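You operate a simulated robot arm through the tools that you are given. There is no shell and no other tool.

Carry out the task below with a simulated robot arm. There is one attempt and no reset: what you move stays moved.

TASK
Blow the board clean on the light pad at 1 bar and put it back.
Fine: leave the wrist strap plugged in; switch the air off after.

It is judged by the outcome, as a careful person would: the job done as asked, and still so three seconds after it is handed in. It fails if anything else is knocked over, pushed out of place, dropped, spilled or broken.

THE ROBOT
A 6-joint arm with a two-finger parallel gripper, fixed in place. Base frame: the origin is at the foot of the arm, x ahead of it, y to its left, z up; the work surface is at about z = 80.6. Lengths are in cm, angles in degrees, forces in N, time in s.
Its first joint turns from -166.0 to 166.0 degrees. Payload 3.91 kg.
The tool frame sits at the grasp point between the pads (the TCP): z along the fingers, y along the line on which they close. The tips reach 3 cm beyond it. Largest opening 11 cm; finger width 2, thickness 1; the body of the gripper, 4.8 by 11.2 cm, starts 5.5 cm behind the TCP.
Orientation is told as [roll, pitch, yaw] about the base's x, y, z axes, in that order, counted from this pose: with the fingers straight down and closing along the base's y, the tool's x points along the base's -x, its y along +y and its z along -z.

THE INTERFACE
- The arm moves only by the tool drive_tool. Its argument "steps" is one flat list of numbers, 7 for each row, row after row: the shift along the base's x, y, z in cm, then the turn, a rotation vector about the base's x, y, z in degrees, then the gripper command, from -1 (fully open) to 1 (shut), values between in proportion. In form: [x, y, z, wx, wy, wz, jaw, x, y, z, wx, wy, wz, jaw, ...]. A call has 1 to 20 rows; each row shifts and turns the commanded pose from where the row before left it. A row lasts 0.2 s, in which the tool goes at most 5 cm and 8.6 degrees; a call with a longer step from one row to the next is refused whole, and so is a gripper value outside its range. A pose out of reach is approached as far as the arm can. The call stops where the force on the tool passes 40 N (or 10 N more than at its start, if that is more) or the arm is blocked; 0.2 s more then pass. The fingers move at their own pace (about 10.8 cm/s each) and stop on an object; they squeeze with about 29 N. The grip force told is the motor's: it shows also when the fingers shut on nothing. Time passes only in rows, and 0.2 s behind the last, so rows that do not move let the fingers close. It gives the time, the measured TCP pose, the force on the tool (base axes), the opening and the grip force at its end, in the units of the frame above (readings bear some noise), with the torque about the TCP (base axes, N m) and any sound that the robot's microphone picked up.
- Cameras (640 x 400 px; columns grow to the right, rows downward): "scene" is fixed at [4.92, 64.99, 158.25]; the picture's right is [-0.70, -0.72, 0.00], its down [-0.37, 0.36, -0.85] and it looks along [0.61, -0.60, -0.52] (base axes); focal length 324 px, centre (320, 200). "wrist" rides on the gripper at [7.2, 1.7, -10.3] in the tool frame; the picture's right is [-0.23, 0.97, 0.00], its down [-0.76, -0.18, -0.62] and it looks along [-0.61, -0.14, 0.78] (tool axes); focal length 222 px, centre (320, 200). There is no depth. A picture from a camera that has moved, and an enlarged one, comes with that camera's place and axes in the base frame and with its lens.
- get_image(camera): a new picture of that camera. The clock stands still meanwhile.
- zoom(camera, box): a new picture of the part [left, top, right, bottom] of that camera's present view, enlarged. The clock stands still meanwhile.
- hand_in(): hands the job in; it is judged then, once.

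Nothing tells you positions but the pictures and the camera data. Unless the task says otherwise, let go and move clear before handing in.

The tools are called after ">>>" as name(argument=value, ...) on one line, values as JSON. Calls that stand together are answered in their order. drive_tool: Moves the arm, as the interface text tells. Its arguments: {"type":"object","properties":{"steps":{"type":"array","items":{"type":"number"}}},"required":["steps"]} The other tools are called the same way: get_image (camera) takes a picture; zoom (camera, box) takes an enlarged picture of a part of a camera's view; hand_in () hands the job in.

At the start:

```text
time: 0.0
position: [58.24, -15.73, 120.71]
ee_rot: [0.0, 0.0, 0.0]
wrist_force: [-0.7, -0.6, -0.2]
moment: [0.01, -0.01, 0.01]
opening: 11.0
grasp_force: 0.0
```

scene: 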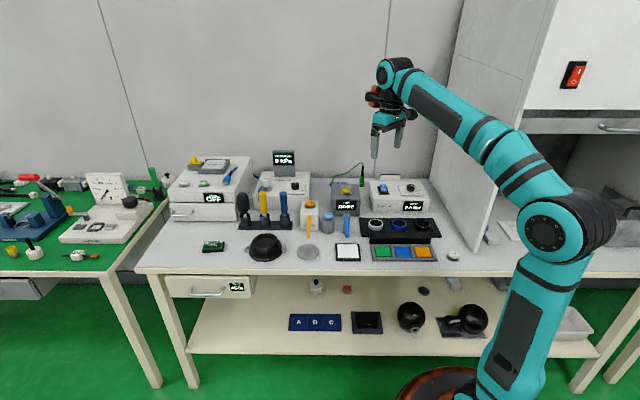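
wrist: 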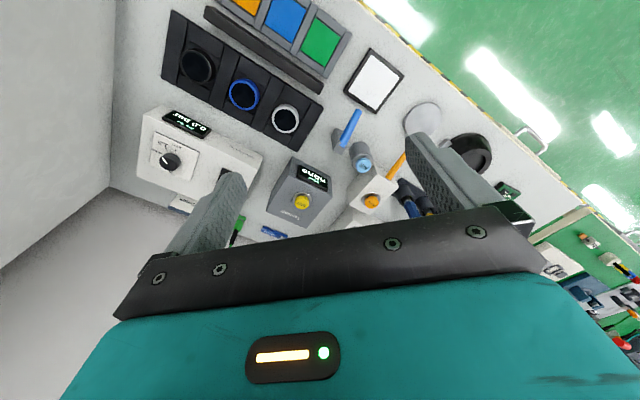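

I see a bench with several instruments, and I need to find the board, the light pad and the air controls. I'll zoom in on parts of the scene first.

>>> zoom(camera="scene", box=[160, 140, 320, 240])

>>> zoom(camera="scene", box=[300, 150, 460, 270])

>>> zoom(camera="scene", box=[150, 210, 310, 310])

>>> zoom(camera="scene", box=[0, 150, 180, 290])

>>> zoom(camera="scene", box=[270, 260, 500, 360])

>>> zoom(camera="scene", box=[440, 40, 640, 300])

>>> zoom(camera="wrist", box=[100, 0, 440, 250])

```text
4.00 times, centred on (240, 190) of scene
camera zoom: at [4.92, 64.99, 158.25], right [-0.7, -0.72, 0.0], down [-0.37, 0.36, -0.85], along [0.61, -0.6, -0.52], focal length 1296 px, centre (640, 240)
```

zoom: 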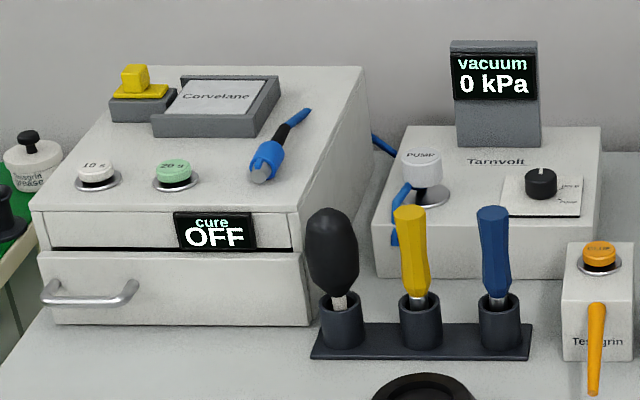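

```text
3.33 times, centred on (380, 210) of scene
camera zoom: at [4.92, 64.99, 158.25], right [-0.7, -0.72, 0.0], down [-0.37, 0.36, -0.85], along [0.61, -0.6, -0.52], focal length 1080 px, centre (120, 167)
```

zoom: 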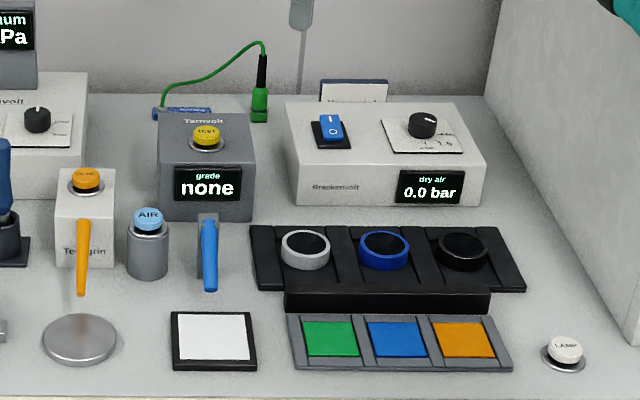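

```text
4.00 times, centred on (230, 260) of scene
camera zoom: at [4.92, 64.99, 158.25], right [-0.7, -0.72, 0.0], down [-0.37, 0.36, -0.85], along [0.61, -0.6, -0.52], focal length 1296 px, centre (680, -40)
```

zoom: 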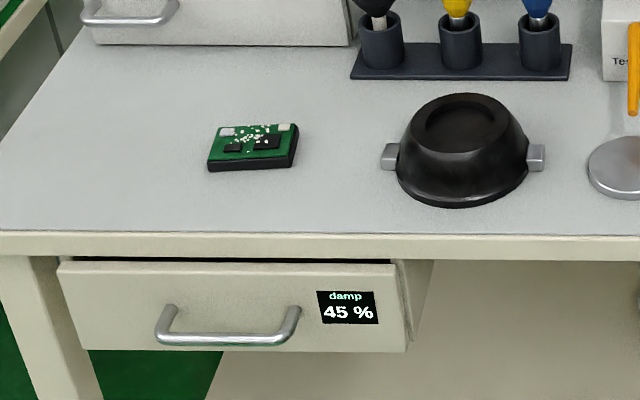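

```text
2.86 times, centred on (90, 220) of scene
camera zoom: at [4.92, 64.99, 158.25], right [-0.7, -0.72, 0.0], down [-0.37, 0.36, -0.85], along [0.61, -0.6, -0.52], focal length 926 px, centre (977, 143)
```

zoom: 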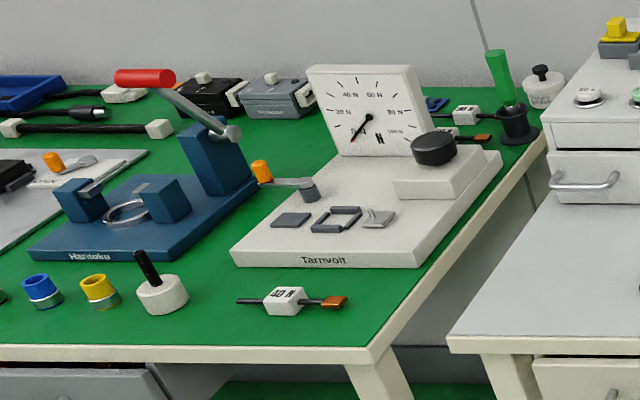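

```text
2.78 times, centred on (385, 310) of scene
camera zoom: at [4.92, 64.99, 158.25], right [-0.7, -0.72, 0.0], down [-0.37, 0.36, -0.85], along [0.61, -0.6, -0.52], focal length 902 px, centre (139, -106)
```

zoom: 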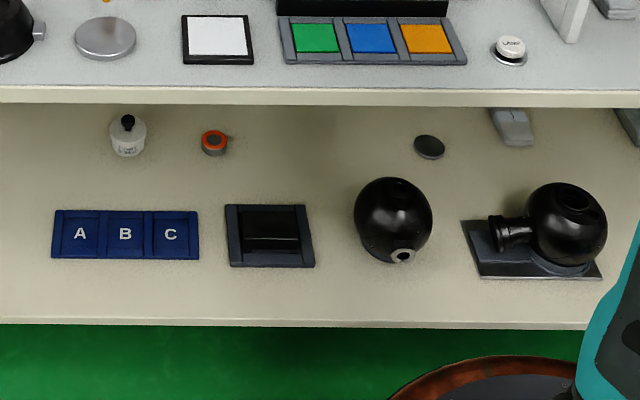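

```text
1.54 times, centred on (540, 170) of scene
camera zoom: at [4.92, 64.99, 158.25], right [-0.7, -0.72, 0.0], down [-0.37, 0.36, -0.85], along [0.61, -0.6, -0.52], focal length 498 px, centre (-18, 246)
```

zoom: 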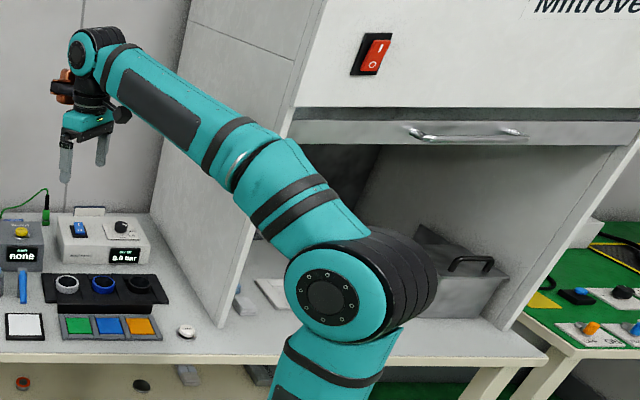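

```text
1.60 times, centred on (270, 125) of wrist
camera zoom: at [51.01, -14.17, 130.96], right [0.23, 0.97, 0.0], down [0.76, -0.18, 0.62], along [0.61, -0.14, -0.78], focal length 355 px, centre (400, 320)
```

zoom: 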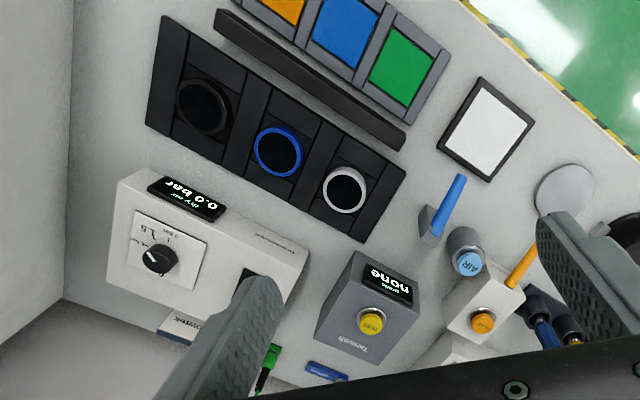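

The board looks to be the green one with specks at left front, and the white black-framed pad sits under the blue air nozzle. I'll look closer at the dry air unit, its knob, the nozzle and the cards behind.

>>> zoom(camera="scene", box=[365, 165, 429, 215])

>>> zoom(camera="scene", box=[320, 155, 384, 215])

>>> zoom(camera="scene", box=[320, 205, 384, 265])

>>> zoom(camera="scene", box=[195, 235, 235, 260])

>>> zoom(camera="wrist", box=[130, 90, 290, 190])

>>> zoom(camera="wrist", box=[280, 40, 440, 240])

```text
8.00 times, centred on (397, 190) of scene
camera zoom: at [4.92, 64.99, 158.25], right [-0.7, -0.72, 0.0], down [-0.37, 0.36, -0.85], along [0.61, -0.6, -0.52], focal length 2592 px, centre (-296, 280)
```

zoom: 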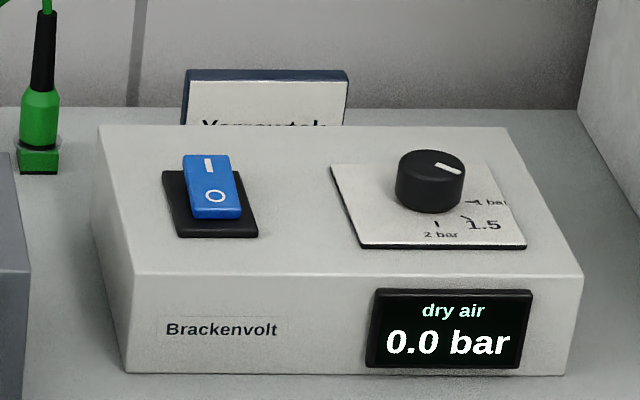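

```text
6.67 times, centred on (352, 185) of scene
camera zoom: at [4.92, 64.99, 158.25], right [-0.7, -0.72, 0.0], down [-0.37, 0.36, -0.85], along [0.61, -0.6, -0.52], focal length 2160 px, centre (107, 300)
```

zoom: 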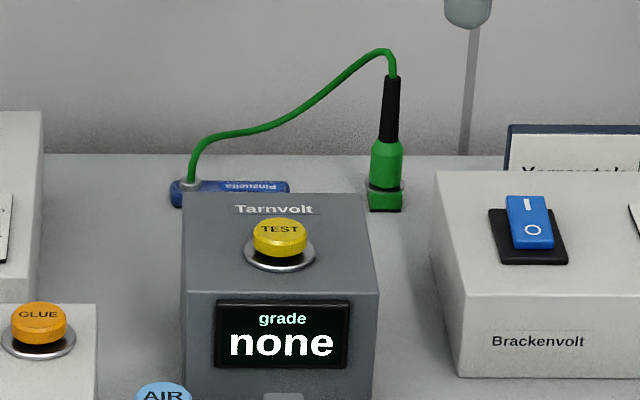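

```text
6.67 times, centred on (352, 235) of scene
camera zoom: at [4.92, 64.99, 158.25], right [-0.7, -0.72, 0.0], down [-0.37, 0.36, -0.85], along [0.61, -0.6, -0.52], focal length 2160 px, centre (107, -33)
```

zoom: 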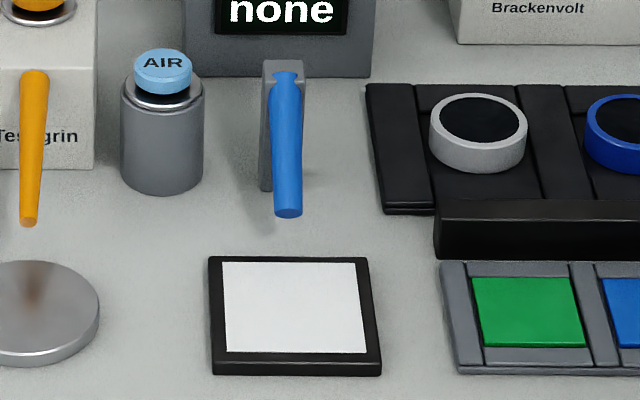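

```text
16.00 times, centred on (215, 248) of scene
camera zoom: at [4.92, 64.99, 158.25], right [-0.7, -0.72, 0.0], down [-0.37, 0.36, -0.85], along [0.61, -0.6, -0.52], focal length 5185 px, centre (2000, -560)
```

zoom: 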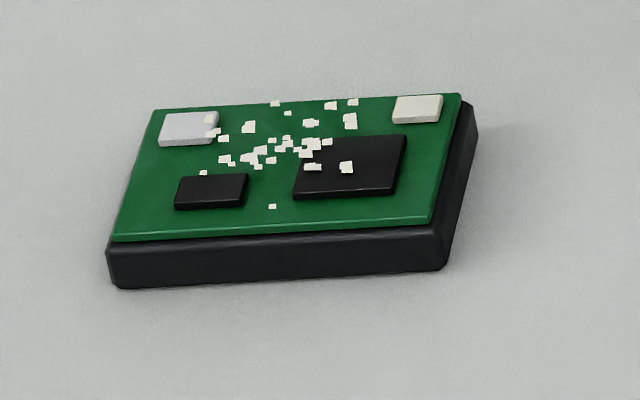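

```text
4.00 times, centred on (210, 140) of wrist
camera zoom: at [51.01, -14.17, 130.96], right [0.23, 0.97, 0.0], down [0.76, -0.18, 0.62], along [0.61, -0.14, -0.78], focal length 888 px, centre (760, 440)
```

zoom: 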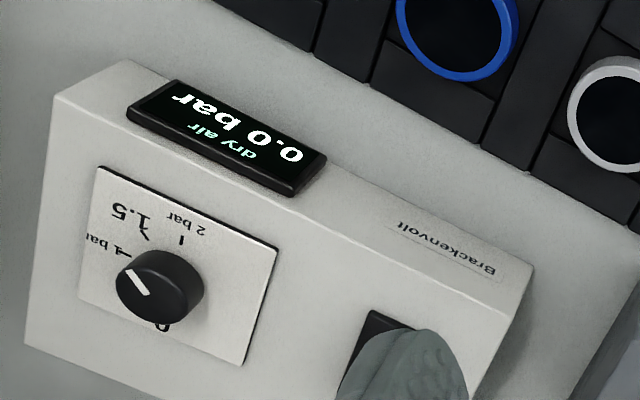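

```text
2.00 times, centred on (360, 140) of wrist
camera zoom: at [51.01, -14.17, 130.96], right [0.23, 0.97, 0.0], down [0.76, -0.18, 0.62], along [0.61, -0.14, -0.78], focal length 444 px, centre (240, 320)
```

zoom: 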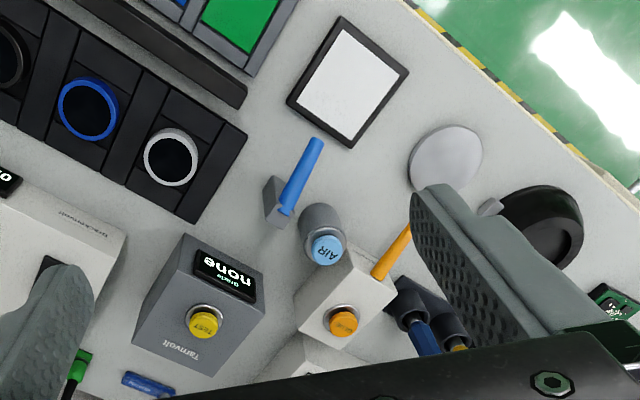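

The board is far left at about (98, 28). The pad is at about (62, -5) with the nozzle just behind it, the AIR button is near (77, -10), and the dry air unit is around (70, -46). I'll start by turning the tool square to the bench and moving over the dry air unit for a closer look.

>>> drive_tool(steps=[0.4, -3.43, -2.1, 0, 0, -7.38, -1, 0.4, -3.43, -2.1, 0, 0, -7.38, -1, 0.4, -3.43, -2.1, 0, 0, -7.38, -1, 0.4, -3.43, -2.1, 0, 0, -7.38, -1, 0.4, -3.43, -2.1, 0, 0, -7.38, 0.5, 0.4, -3.43, -2.1, 0, 0, -7.4, 1, 0, 0, 0, 0, 0, 0, 1])

>>> get_image(camera="wrist")

>>> get_image(camera="scene")

```text
time: 1.6
position: [60.38, -36.27, 108.02]
ee_rot: [0.1, 0.0, -44.5]
wrist_force: [-0.5, 0.1, -0.3]
moment: [0.0, -0.01, -0.01]
opening: 0.01
grasp_force: 29.7
```

```text
taken
camera wrist: at [56.47, -30.13, 118.34], right [0.84, 0.54, 0.0], down [0.42, -0.66, 0.62], along [0.33, -0.53, -0.78], focal length 222 px, centre (320, 200)
```

wrist: 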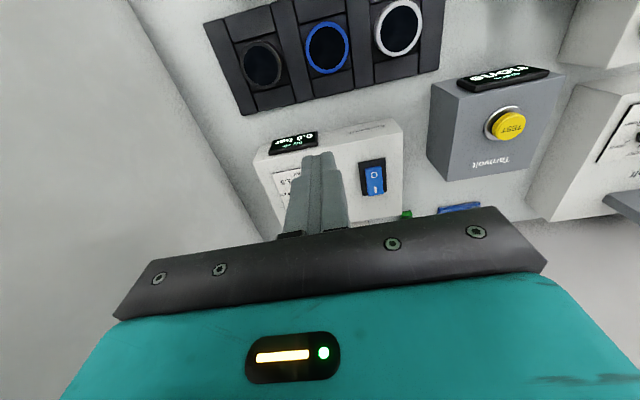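

```text
taken
```

scene: 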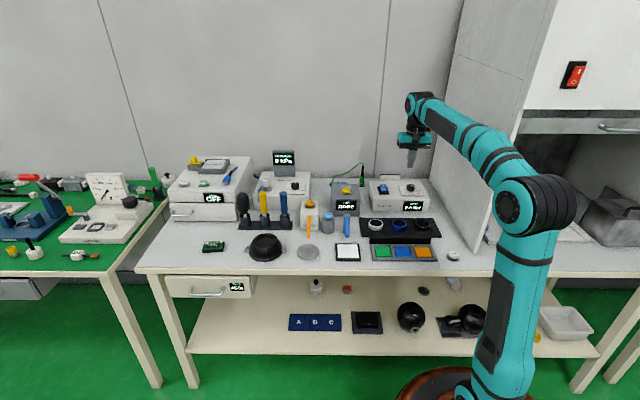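

The gripper is closed and now over the dry air unit, with the rocker to its right. I'll zoom in on the rocker and scale.

>>> zoom(camera="wrist", box=[240, 110, 420, 230])

>>> zoom(camera="scene", box=[365, 165, 429, 215])

```text
3.33 times, centred on (330, 170) of wrist
camera zoom: at [56.47, -30.13, 118.34], right [0.84, 0.54, 0.0], down [0.42, -0.66, 0.62], along [0.33, -0.53, -0.78], focal length 740 px, centre (287, 300)
```

zoom: 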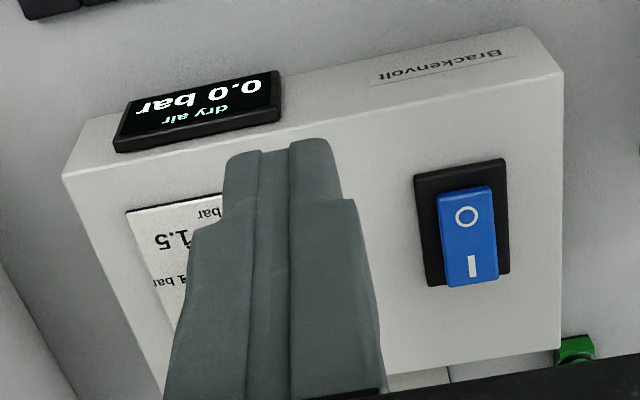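

```text
8.00 times, centred on (397, 190) of scene
camera zoom: at [4.92, 64.99, 158.25], right [-0.7, -0.72, 0.0], down [-0.37, 0.36, -0.85], along [0.61, -0.6, -0.52], focal length 2592 px, centre (-296, 280)
```

zoom: 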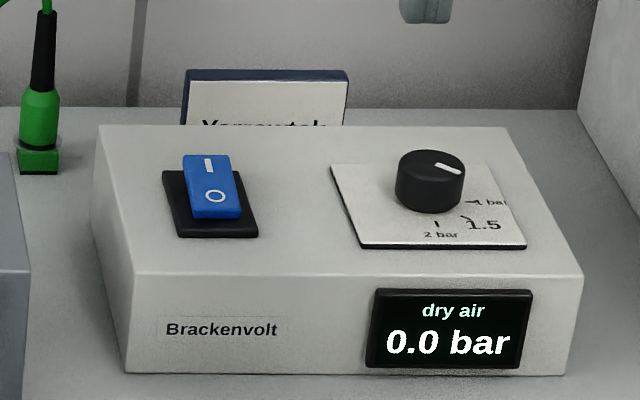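

The rocker is on O, with its I side on the far end at about (75.6, -43). I'll move above the I end and look before pressing.

>>> drive_tool(steps=[3.1, -1.42, -1.0, 0, 0, 0, 1, 3.1, -1.42, -2.5, 0, 0, 0, 1, 3.1, -1.42, -2.5, 0, 0, 0, 1, 3.1, -1.42, -2.5, 0, 0, 0, 1, 3.08, -1.42, -2.5, 0, 0, 0, 1, 0, 0, 0, 0, 0, 0, 1])

>>> get_image(camera="wrist")

>>> zoom(camera="scene", box=[365, 150, 445, 215])

```text
time: 3.0
position: [76.04, -43.49, 96.99]
ee_rot: [0.0, 0.0, -44.2]
wrist_force: [-0.8, 0.7, 0.2]
moment: [0.03, 0.02, 0.06]
opening: 0.0
grasp_force: 29.0
```

```text
taken
camera wrist: at [72.15, -37.34, 107.23], right [0.84, 0.54, 0.0], down [0.42, -0.66, 0.62], along [0.34, -0.53, -0.78], focal length 222 px, centre (320, 200)
```

wrist: 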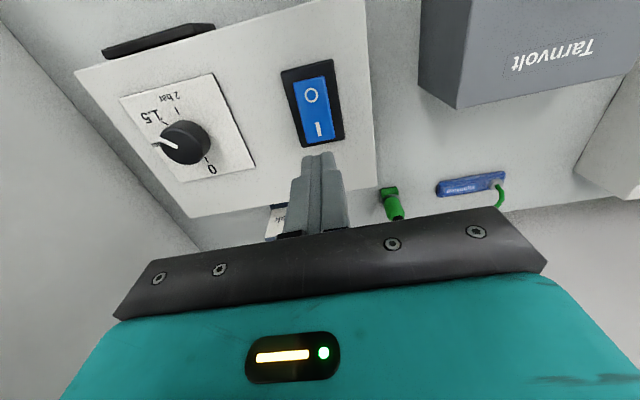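

```text
6.15 times, centred on (405, 182) of scene
camera zoom: at [4.92, 64.99, 158.25], right [-0.7, -0.72, 0.0], down [-0.37, 0.36, -0.85], along [0.61, -0.6, -0.52], focal length 1994 px, centre (-203, 308)
```

zoom: 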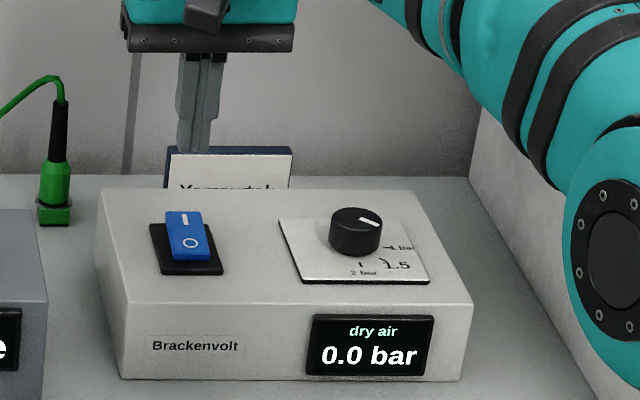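

The fingertip is right above the I mark. I'll go down in small steps to press it.

>>> drive_tool(steps=[0, 0, -2.0, 0, 0, 0, 1, 0, 0, -1.5, 0, 0, 0, 1, 0, 0, -0.3, 0, 0, 0, 1, 0, 0, -0.3, 0, 0, 0, 1, 0, 0, -0.3, 0, 0, 0, 1, 0, 0, -0.3, 0, 0, 0, 1])

>>> zoom(camera="scene", box=[365, 150, 445, 215])

```text
time: 4.4
position: [76.05, -43.5, 92.28]
ee_rot: [0.0, 0.0, -44.3]
wrist_force: [-0.7, 0.6, -0.1]
moment: [-0.01, 0.03, -0.01]
opening: 0.0
grasp_force: 29.3
```

```text
6.15 times, centred on (405, 182) of scene
camera zoom: at [4.92, 64.99, 158.25], right [-0.7, -0.72, 0.0], down [-0.37, 0.36, -0.85], along [0.61, -0.6, -0.52], focal length 1994 px, centre (-203, 308)
```

zoom: 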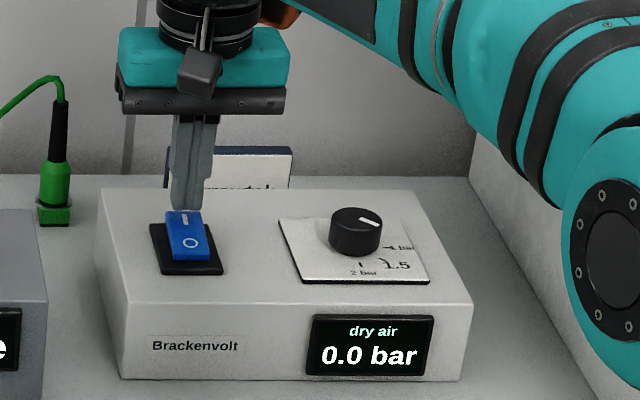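

The tip is just above the I end, with no contact yet. I'll keep going down slowly.

>>> drive_tool(steps=[-0.2, 0.2, -0.2, 0, 0, 0, 1, 0, 0, -0.2, 0, 0, 0, 1, 0, 0, -0.2, 0, 0, 0, 1, 0, 0, -0.2, 0, 0, 0, 1])

>>> zoom(camera="scene", box=[365, 150, 445, 215])

```text
time: 5.4
position: [75.79, -43.2, 91.64]
ee_rot: [-0.1, 0.1, -44.3]
wrist_force: [-0.3, 0.5, 0.5]
moment: [-0.01, 0.04, -0.05]
opening: 0.0
grasp_force: 29.7
```

```text
6.15 times, centred on (405, 182) of scene
camera zoom: at [4.92, 64.99, 158.25], right [-0.7, -0.72, 0.0], down [-0.37, 0.36, -0.85], along [0.61, -0.6, -0.52], focal length 1994 px, centre (-203, 308)
```

zoom: 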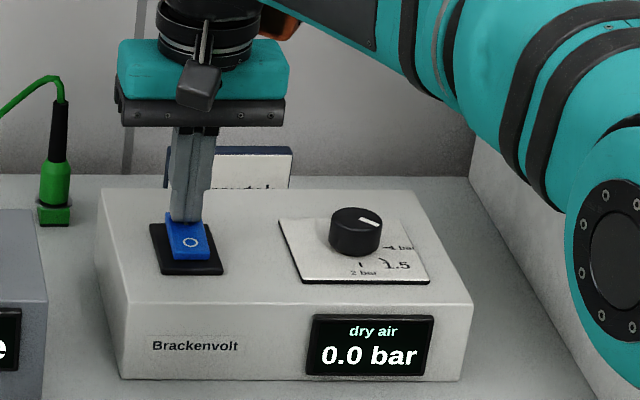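

The tip is now over the I mark, close to contact. Continuing down gently.

>>> drive_tool(steps=[0, 0, -0.2, 0, 0, 0, 1, 0, 0, -0.2, 0, 0, 0, 1, 0, 0, -0.2, 0, 0, 0, 1])

>>> zoom(camera="scene", box=[365, 150, 445, 215])

```text
time: 6.2
position: [75.93, -43.4, 91.18]
ee_rot: [0.1, -0.4, -44.3]
wrist_force: [13.7, -9.0, 36.4]
moment: [-0.05, -0.18, -0.02]
opening: 0.0
grasp_force: 29.2
heard: click
```

```text
6.15 times, centred on (405, 182) of scene
camera zoom: at [4.92, 64.99, 158.25], right [-0.7, -0.72, 0.0], down [-0.37, 0.36, -0.85], along [0.61, -0.6, -0.52], focal length 1994 px, centre (-203, 308)
```

zoom: 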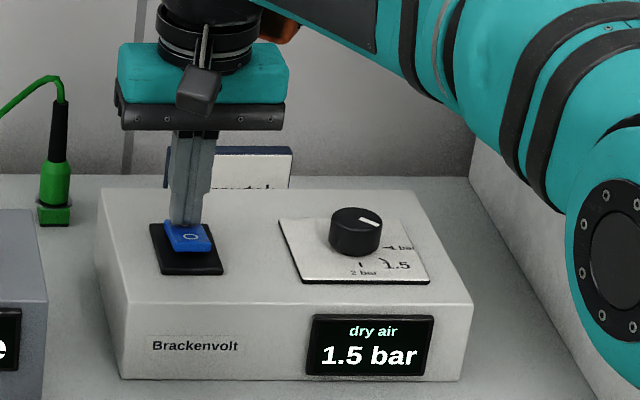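

The click came and the unit now reads 1.5 bar. I'll lift off and look at the knob from above.

>>> drive_tool(steps=[0, 0, 1.0, 0, 0, 0, 1, 0, 0, 2.5, 0, 0, 0, 1, 0, 0, 4, 0, 0, 0, 1, 0, 0, 4, 0, 0, 0, 1, -2.8, -2.8, 3, 0, 0, 0, 0, -2.8, -2.8, 0, 0, 0, 0, -0.5, 0, 0, 0, 0, 0, 0, -0.5])

>>> get_image(camera="wrist")

>>> zoom(camera="scene", box=[365, 165, 429, 215])

```text
time: 7.8
position: [70.36, -48.56, 105.36]
ee_rot: [0.0, -0.1, -44.2]
wrist_force: [0.0, 0.6, -0.6]
moment: [0.0, -0.01, 0.0]
opening: 8.24
grasp_force: 0.1
```

```text
taken
camera wrist: at [66.39, -42.47, 115.69], right [0.84, 0.54, 0.0], down [0.42, -0.66, 0.62], along [0.34, -0.52, -0.78], focal length 222 px, centre (320, 200)
```

wrist: 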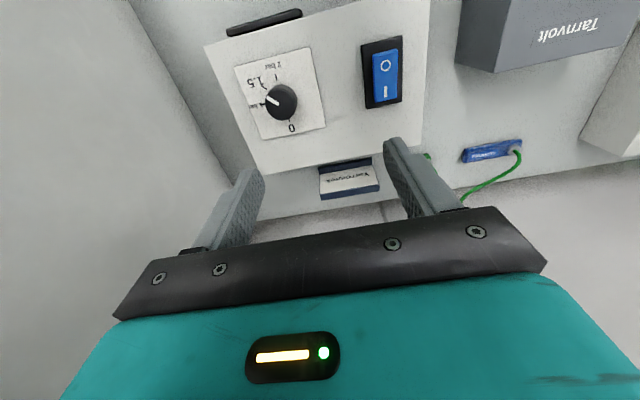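

```text
8.00 times, centred on (397, 190) of scene
camera zoom: at [4.92, 64.99, 158.25], right [-0.7, -0.72, 0.0], down [-0.37, 0.36, -0.85], along [0.61, -0.6, -0.52], focal length 2592 px, centre (-296, 280)
```

zoom: 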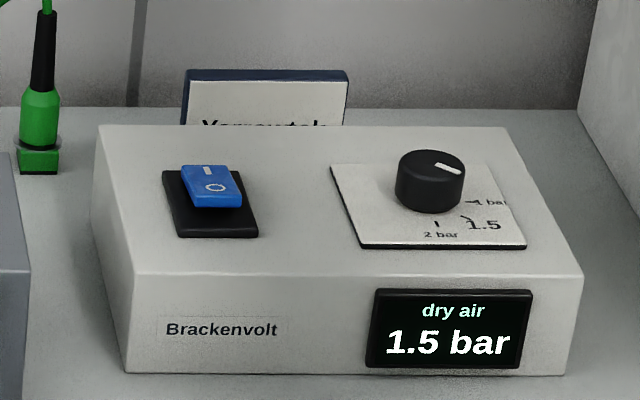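

>>> zoom(camera="wrist", box=[230, 40, 340, 140])

```text
4.00 times, centred on (285, 90) of wrist
camera zoom: at [66.39, -42.47, 115.69], right [0.84, 0.54, 0.0], down [0.42, -0.66, 0.62], along [0.34, -0.52, -0.78], focal length 888 px, centre (460, 640)
```

zoom: 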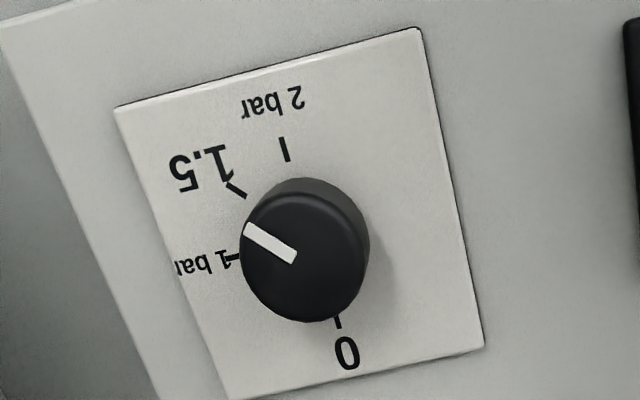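

The pointer lies between 1.5 and 1 bar, and 1 bar is reached by turning counterclockwise seen from above. I'll centre the open gripper over the knob at about (66.4, -50.4) and check before going down.

>>> drive_tool(steps=[-2.0, -0.92, -1.5, 0, 0, 0, -0.4, -1.96, -0.92, -3, 0, 0, 0, -0.4, 0, 0, -3, 0, 0, 0, -0.4, 0, 0, -2.5, 0, 0, 0, -0.4, 0, 0, 0, 0, 0, 0, -0.4])

>>> get_image(camera="wrist")

>>> zoom(camera="scene", box=[365, 150, 445, 215])

```text
time: 9.0
position: [66.33, -50.48, 95.39]
ee_rot: [0.1, 0.0, -44.2]
wrist_force: [0.2, 0.3, -0.2]
moment: [0.0, -0.02, -0.01]
opening: 7.69
grasp_force: 0.0
```

```text
taken
camera wrist: at [62.41, -44.33, 105.71], right [0.84, 0.54, 0.0], down [0.42, -0.66, 0.62], along [0.34, -0.53, -0.78], focal length 222 px, centre (320, 200)
```

wrist: 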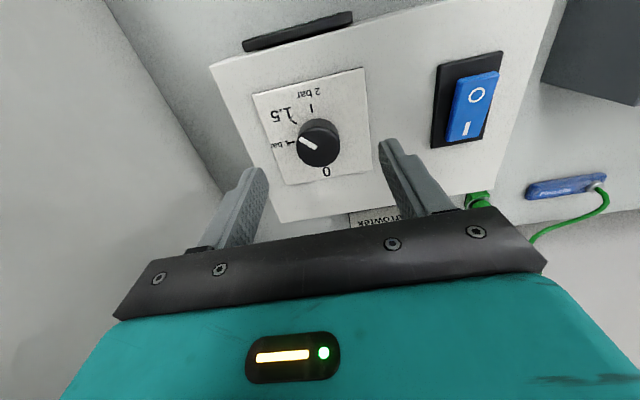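

```text
6.15 times, centred on (405, 182) of scene
camera zoom: at [4.92, 64.99, 158.25], right [-0.7, -0.72, 0.0], down [-0.37, 0.36, -0.85], along [0.61, -0.6, -0.52], focal length 1994 px, centre (-203, 308)
```

zoom: 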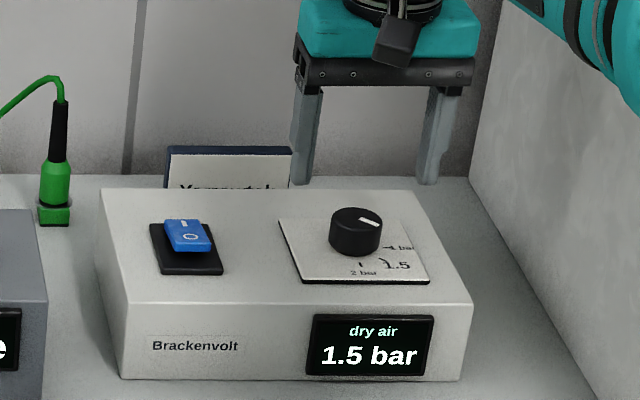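

The knob is centred between the fingers. I'll lower over it and close.

>>> drive_tool(steps=[0, 0, -2, 0, 0, 0, -0.4, 0, 0, -1.2, 0, 0, 0, -0.4, 0, 0, -0.5, 0, 0, 0, -0.4, 0, 0, -0.5, 0, 0, 0, -0.4, 0, 0, 0, 0, 0, 0, 0.1, 0, 0, 0, 0, 0, 0, 0.5, 0, 0, 0, 0, 0, 0, 1, 0, 0, 0, 0, 0, 0, 1])

>>> zoom(camera="scene", box=[365, 150, 445, 215])

>>> get_image(camera="wrist")

```text
time: 10.8
position: [66.21, -50.73, 91.28]
ee_rot: [0.0, 0.0, -44.3]
wrist_force: [-8.4, -3.2, -4.9]
moment: [-0.24, 0.21, -0.04]
opening: 3.5
grasp_force: 45.0
```

```text
6.15 times, centred on (405, 182) of scene
camera zoom: at [4.92, 64.99, 158.25], right [-0.7, -0.72, 0.0], down [-0.37, 0.36, -0.85], along [0.61, -0.6, -0.52], focal length 1994 px, centre (-203, 308)
```

zoom: 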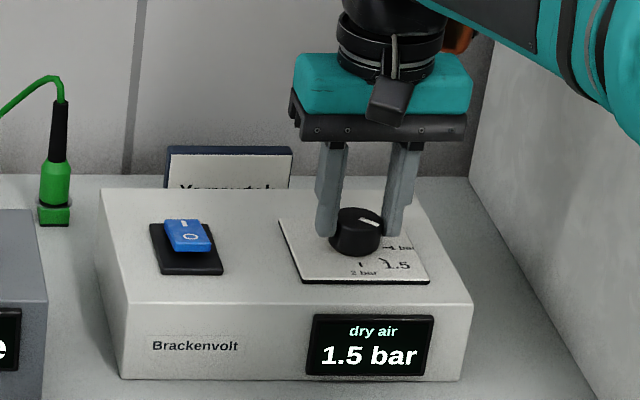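

```text
taken
camera wrist: at [62.29, -44.53, 101.52], right [0.84, 0.54, 0.0], down [0.42, -0.66, 0.62], along [0.33, -0.53, -0.78], focal length 222 px, centre (320, 200)
```

wrist: 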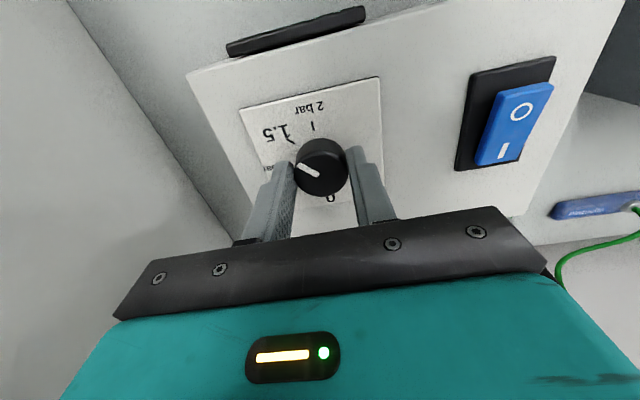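

The knob is held (3.5 cm). I'll turn it counterclockwise in small steps and read the display.

>>> drive_tool(steps=[0, 0, 0, 0, 0, 6, 1, 0, 0, 0, 0, 0, 6, 1, 0, 0, 0, 0, 0, 6, 1, 0, 0, 0, 0, 0, 0, 1])

>>> zoom(camera="scene", box=[365, 150, 445, 215])

```text
time: 11.8
position: [66.19, -50.81, 91.28]
ee_rot: [0.1, -0.1, -26.3]
wrist_force: [-20.4, -13.8, -2.8]
moment: [-0.5, 0.82, -0.07]
opening: 3.49
grasp_force: 44.9
```

```text
6.15 times, centred on (405, 182) of scene
camera zoom: at [4.92, 64.99, 158.25], right [-0.7, -0.72, 0.0], down [-0.37, 0.36, -0.85], along [0.61, -0.6, -0.52], focal length 1994 px, centre (-203, 308)
```

zoom: 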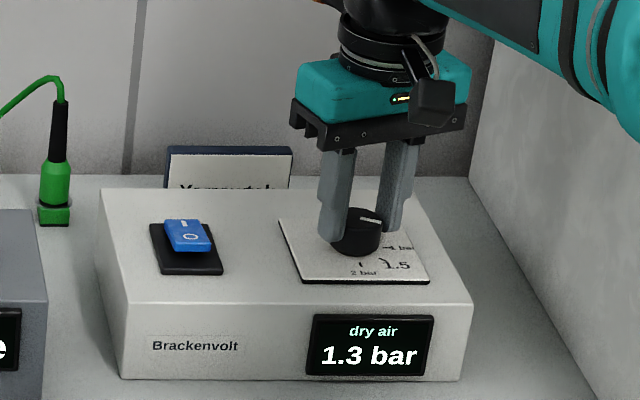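

The reading fell to 1.3 bar, so about 0.1 bar per 9°. There is some side load, so I'll ease the tool's position slightly and keep turning.

>>> drive_tool(steps=[-0.1, -0.2, 0, 0, 0, 0, 1, -0.1, -0.1, 0, 0, 0, 6, 1, 0, 0, 0, 0, 0, 6, 1, 0, 0, 0, 0, 0, 6, 1, 0, 0, 0, 0, 0, 0, 1])

>>> zoom(camera="scene", box=[365, 150, 445, 215])

```text
time: 13.0
position: [66.1, -50.96, 91.21]
ee_rot: [0.1, 0.0, -8.2]
wrist_force: [-17.8, 8.8, -12.6]
moment: [0.22, -0.02, 0.04]
opening: 3.47
grasp_force: 45.2
```

```text
6.15 times, centred on (405, 182) of scene
camera zoom: at [4.92, 64.99, 158.25], right [-0.7, -0.72, 0.0], down [-0.37, 0.36, -0.85], along [0.61, -0.6, -0.52], focal length 1994 px, centre (-203, 308)
```

zoom: 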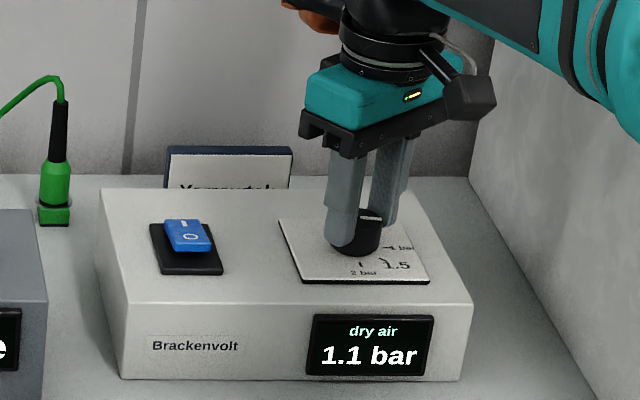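

It reads 1.1 bar. About 9° more should bring it to 1.0.

>>> drive_tool(steps=[0, 0, 0, 0, 0, 4.5, 1, 0, 0, 0, 0, 0, 4.5, 1, 0, 0, 0, 0, 0, 0, 1])

>>> zoom(camera="scene", box=[365, 150, 445, 215])

```text
time: 13.8
position: [66.13, -50.88, 91.26]
ee_rot: [0.2, 0.1, 0.7]
wrist_force: [-19.5, 15.3, -17.1]
moment: [0.52, 0.67, 0.07]
opening: 3.46
grasp_force: 44.6
```

```text
6.15 times, centred on (405, 182) of scene
camera zoom: at [4.92, 64.99, 158.25], right [-0.7, -0.72, 0.0], down [-0.37, 0.36, -0.85], along [0.61, -0.6, -0.52], focal length 1994 px, centre (-203, 308)
```

zoom: 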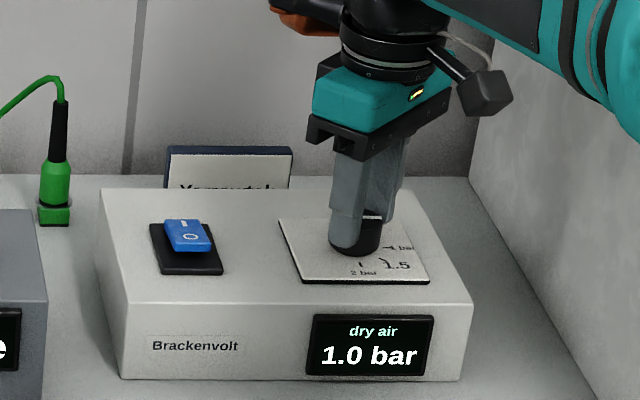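

The display reads 1.0 bar. I'll open the fingers and lift straight up, then check that it holds.

>>> drive_tool(steps=[0, 0, 0, 0, 0, 0, 0.2, 0, 0, 0, 0, 0, 0, -0.3, 0, 0, 0, 0, 0, 0, -0.3, 0, 0, 2, 0, 0, 0, -0.3, 0, 0, 4, 0, 0, 0, -0.3, 0, 0, 4, 0, 0, 0, -0.3, 0, 0, 4, 0, 0, 0, -0.3])

>>> zoom(camera="scene", box=[365, 150, 445, 215])

>>> get_image(camera="wrist")

```text
time: 15.4
position: [66.27, -50.99, 105.28]
ee_rot: [0.1, 0.1, 0.8]
wrist_force: [0.4, -0.1, -0.9]
moment: [0.0, 0.04, -0.03]
opening: 7.17
grasp_force: 0.0
```

```text
6.15 times, centred on (405, 182) of scene
camera zoom: at [4.92, 64.99, 158.25], right [-0.7, -0.72, 0.0], down [-0.37, 0.36, -0.85], along [0.61, -0.6, -0.52], focal length 1994 px, centre (-203, 308)
```

zoom: 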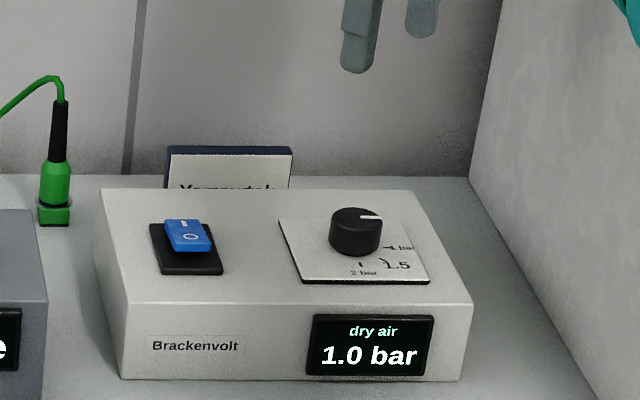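

```text
taken
camera wrist: at [59.1, -49.46, 115.52], right [0.22, 0.98, 0.0], down [0.76, -0.17, 0.62], along [0.61, -0.13, -0.78], focal length 222 px, centre (320, 200)
```

wrist: 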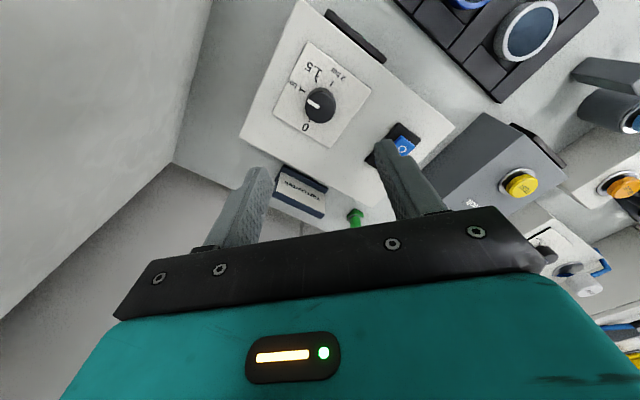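

The dry air is on and set to 1.0 bar. Next I'll travel high across to the board at the left end and line up the fingers with its long axis.

>>> drive_tool(steps=[1.04, 4.61, 0, 0, 0, -2.12, -0.5, 1.04, 4.61, 0, 0, 0, -2.12, -0.8, 1.04, 4.61, 0, 0, 0, -2.12, -0.8, 1.04, 4.61, 0, 0, 0, -2.12, -0.8, 1.04, 4.61, 0, 0, 0, -2.12, -0.8, 1.04, 4.61, 0, 0, 0, -2.12, -0.8, 1.04, 4.61, 0, 0, 0, -2.12, -0.8, 1.04, 4.61, 0, 0, 0, -2.12, -0.8, 1.04, 4.61, 0, 0, 0, -2.12, -0.8, 1.04, 4.61, 0, 0, 0, -2.12, -0.8, 1.04, 4.61, 0, 0, 0, -2.12, -0.8, 1.04, 4.61, 0, 0, 0, -2.12, -0.8, 1.04, 4.61, 0, 0, 0, -2.12, -0.8, 1.04, 4.61, 0, 0, 0, -2.12, -0.8, 1.04, 4.61, 0, 0, 0, -2.12, -0.8, 1.04, 4.61, 0, 0, 0, -2.12, -0.8, 1.04, 4.61, -1, 0, 0, -2.12, -0.8, 1.04, 4.61, -1, 0, 0, -2.12, -0.8, 1.04, 4.61, -1, 0, 0, -2.12, -0.8, 0, 0, 0, 0, 0, 0, -0.8])

>>> get_image(camera="wrist")

>>> get_image(camera="scene")

```text
time: 19.6
position: [85.83, 36.72, 102.04]
ee_rot: [0.1, 0.0, -39.7]
wrist_force: [-0.7, -0.5, 0.6]
moment: [0.04, 0.01, 0.01]
opening: 9.91
grasp_force: 0.0
```

```text
taken
camera wrist: at [81.39, 42.53, 112.37], right [0.8, 0.61, 0.0], down [0.47, -0.62, 0.62], along [0.38, -0.5, -0.78], focal length 222 px, centre (320, 200)
```

wrist: 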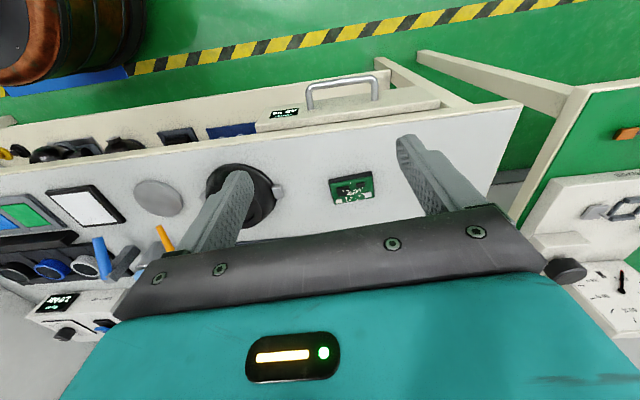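

```text
taken
```

scene: 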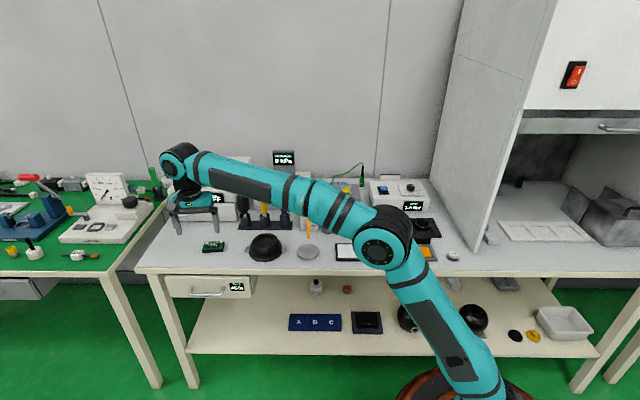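

I'm above and in front of the board now. I'll zoom in on it to get its position and angle.

>>> zoom(camera="wrist", box=[310, 160, 390, 220])

>>> zoom(camera="scene", box=[150, 140, 300, 270])

```text
6.67 times, centred on (350, 190) of wrist
camera zoom: at [81.39, 42.53, 112.37], right [0.8, 0.61, 0.0], down [0.47, -0.62, 0.62], along [0.38, -0.5, -0.78], focal length 1481 px, centre (120, 267)
```

zoom: 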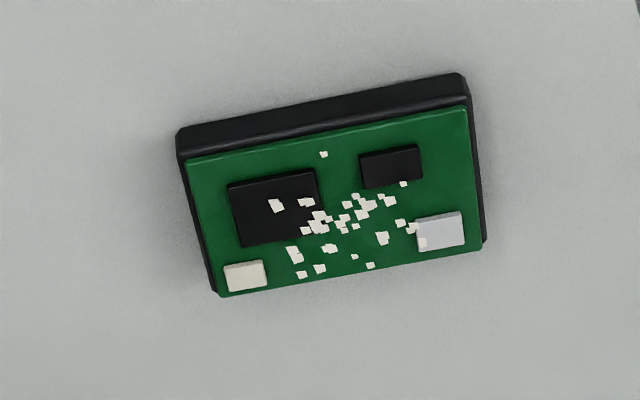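

```text
3.08 times, centred on (225, 205) of scene
camera zoom: at [4.92, 64.99, 158.25], right [-0.7, -0.72, 0.0], down [-0.37, 0.36, -0.85], along [0.61, -0.6, -0.52], focal length 997 px, centre (612, 185)
```

zoom: 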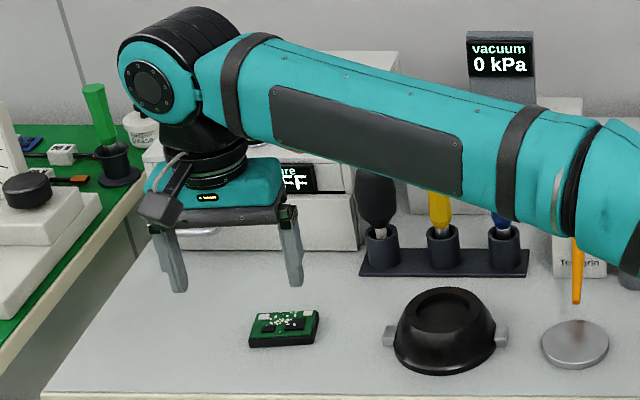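

The board's centre is at about (98.9, 28.2) with its long axis at 50°, matching the present tool angle. It is near the edge of reach, so I'll approach above it and see whether the arm gets there upright.

>>> drive_tool(steps=[3.27, -2.13, -2.5, 0, 0, 0, -0.8, 3.27, -2.13, -2.5, 0, 0, 0, -0.8, 3.27, -2.13, -2.5, 0, 0, 0, -0.8, 3.26, -2.13, -2.5, 0, 0, 0, -0.8, 0, 0, 0, 0, 0, 0, -0.8])

>>> get_image(camera="wrist")

>>> zoom(camera="scene", box=[150, 140, 300, 270])

```text
time: 20.8
position: [99.03, 27.98, 92.04]
ee_rot: [0.0, 0.0, -39.6]
wrist_force: [1.1, 0.3, 0.4]
moment: [-0.01, 0.0, 0.01]
opening: 9.91
grasp_force: 0.0
```

```text
taken
camera wrist: at [94.6, 33.83, 102.3], right [0.8, 0.61, 0.0], down [0.47, -0.62, 0.62], along [0.38, -0.5, -0.78], focal length 222 px, centre (320, 200)
```

wrist: 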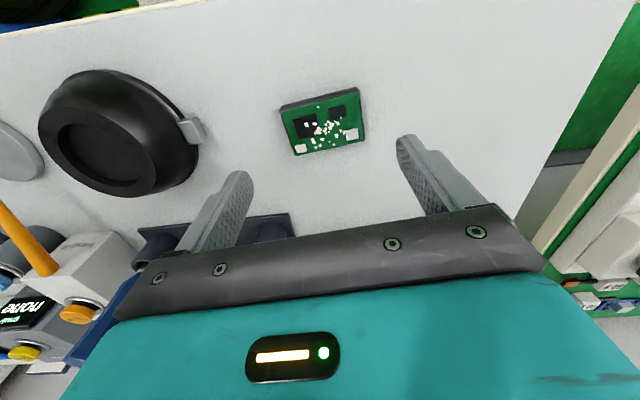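

```text
3.08 times, centred on (225, 205) of scene
camera zoom: at [4.92, 64.99, 158.25], right [-0.7, -0.72, 0.0], down [-0.37, 0.36, -0.85], along [0.61, -0.6, -0.52], focal length 997 px, centre (612, 185)
```

zoom: 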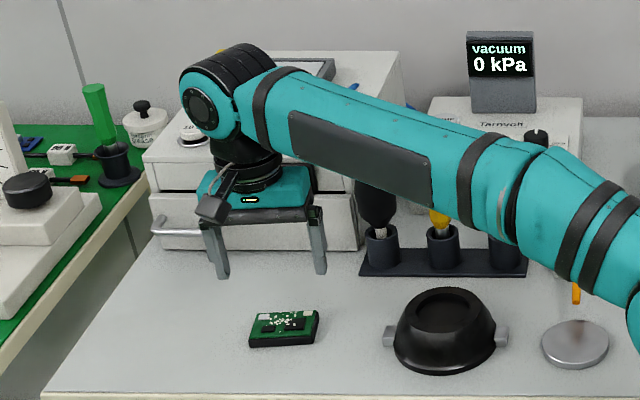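

The arm reached above the board upright. I'll zoom in to refine the centre before descending.

>>> zoom(camera="wrist", box=[260, 70, 390, 170])

```text
4.00 times, centred on (325, 120) of wrist
camera zoom: at [94.6, 33.83, 102.3], right [0.8, 0.61, 0.0], down [0.47, -0.62, 0.62], along [0.38, -0.5, -0.78], focal length 888 px, centre (300, 520)
```

zoom: 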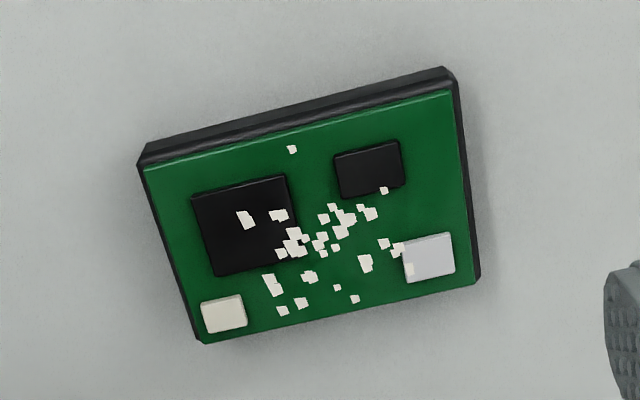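

The centre is about (99.3, 28.1). I'll shift slightly and go down to just above the bench on both sides of the board.

>>> drive_tool(steps=[0.25, 0.1, -2.5, 0, 0, 0, -0.8, 0, 0, -2.5, 0, 0, 0, -0.8, 0, 0, -1.5, 0, 0, 0, -0.8, 0, 0, 0, 0, 0, 0, -0.8])

>>> get_image(camera="wrist")

>>> zoom(camera="scene", box=[170, 190, 250, 255])

```text
time: 21.8
position: [99.25, 28.28, 85.68]
ee_rot: [-0.1, -0.1, -39.7]
wrist_force: [0.1, 0.5, 0.9]
moment: [0.02, 0.0, 0.0]
opening: 9.89
grasp_force: 0.1
```

```text
taken
camera wrist: at [94.78, 33.99, 95.97], right [0.8, 0.61, 0.0], down [0.47, -0.62, 0.62], along [0.38, -0.5, -0.78], focal length 222 px, centre (320, 200)
```

wrist: 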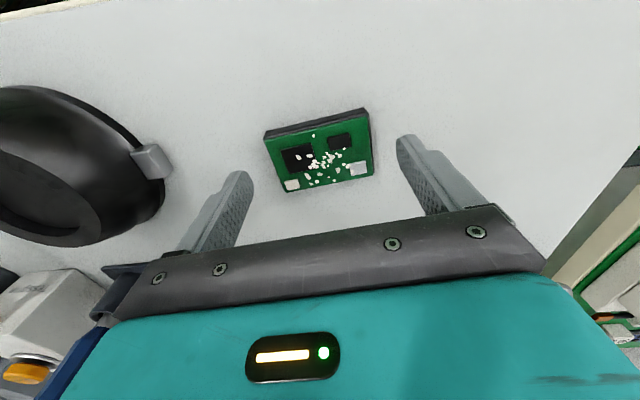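

```text
6.15 times, centred on (210, 222) of scene
camera zoom: at [4.92, 64.99, 158.25], right [-0.7, -0.72, 0.0], down [-0.37, 0.36, -0.85], along [0.61, -0.6, -0.52], focal length 1994 px, centre (997, 62)
```

zoom: 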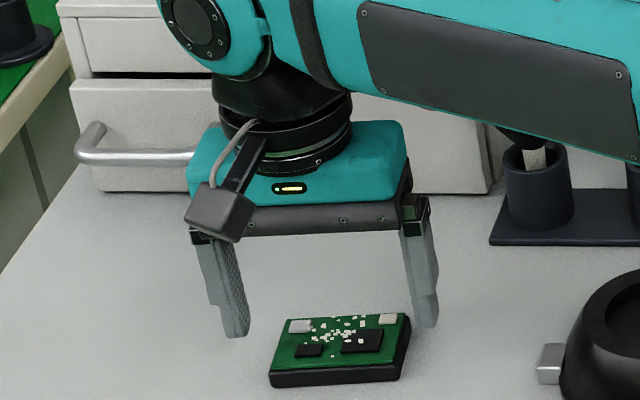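

The fingers are about level with the board's top. I'll zoom once more to check centring.

>>> zoom(camera="wrist", box=[220, 80, 440, 230])

```text
2.67 times, centred on (330, 155) of wrist
camera zoom: at [94.78, 33.99, 95.97], right [0.8, 0.61, 0.0], down [0.47, -0.62, 0.62], along [0.38, -0.5, -0.78], focal length 592 px, centre (293, 320)
```

zoom: 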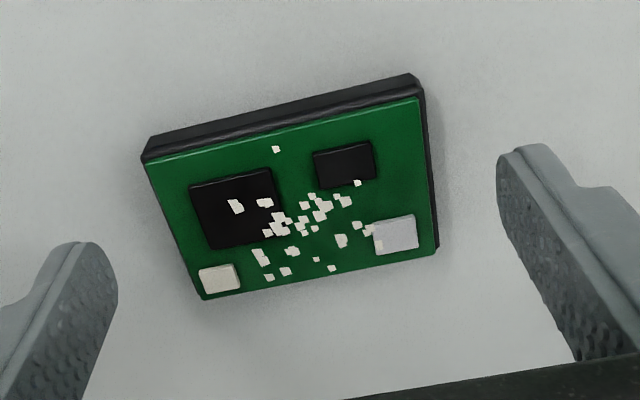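

The wrist and scene views differ slightly on the centring along the board's length, so I'll take a sharper scene view.

>>> zoom(camera="scene", box=[188, 225, 236, 255])

```text
13.33 times, centred on (212, 240) of scene
camera zoom: at [4.92, 64.99, 158.25], right [-0.7, -0.72, 0.0], down [-0.37, 0.36, -0.85], along [0.61, -0.6, -0.52], focal length 4320 px, centre (1760, -333)
```

zoom: 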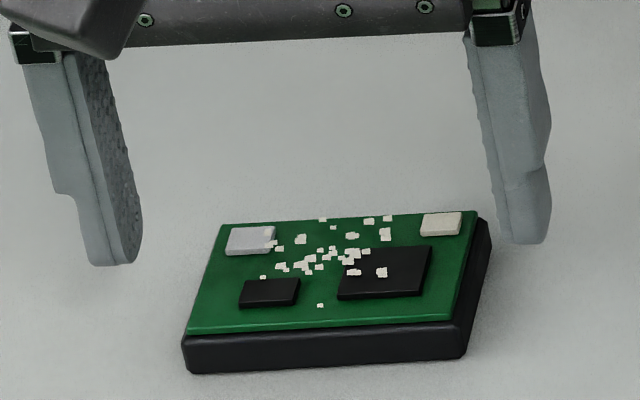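

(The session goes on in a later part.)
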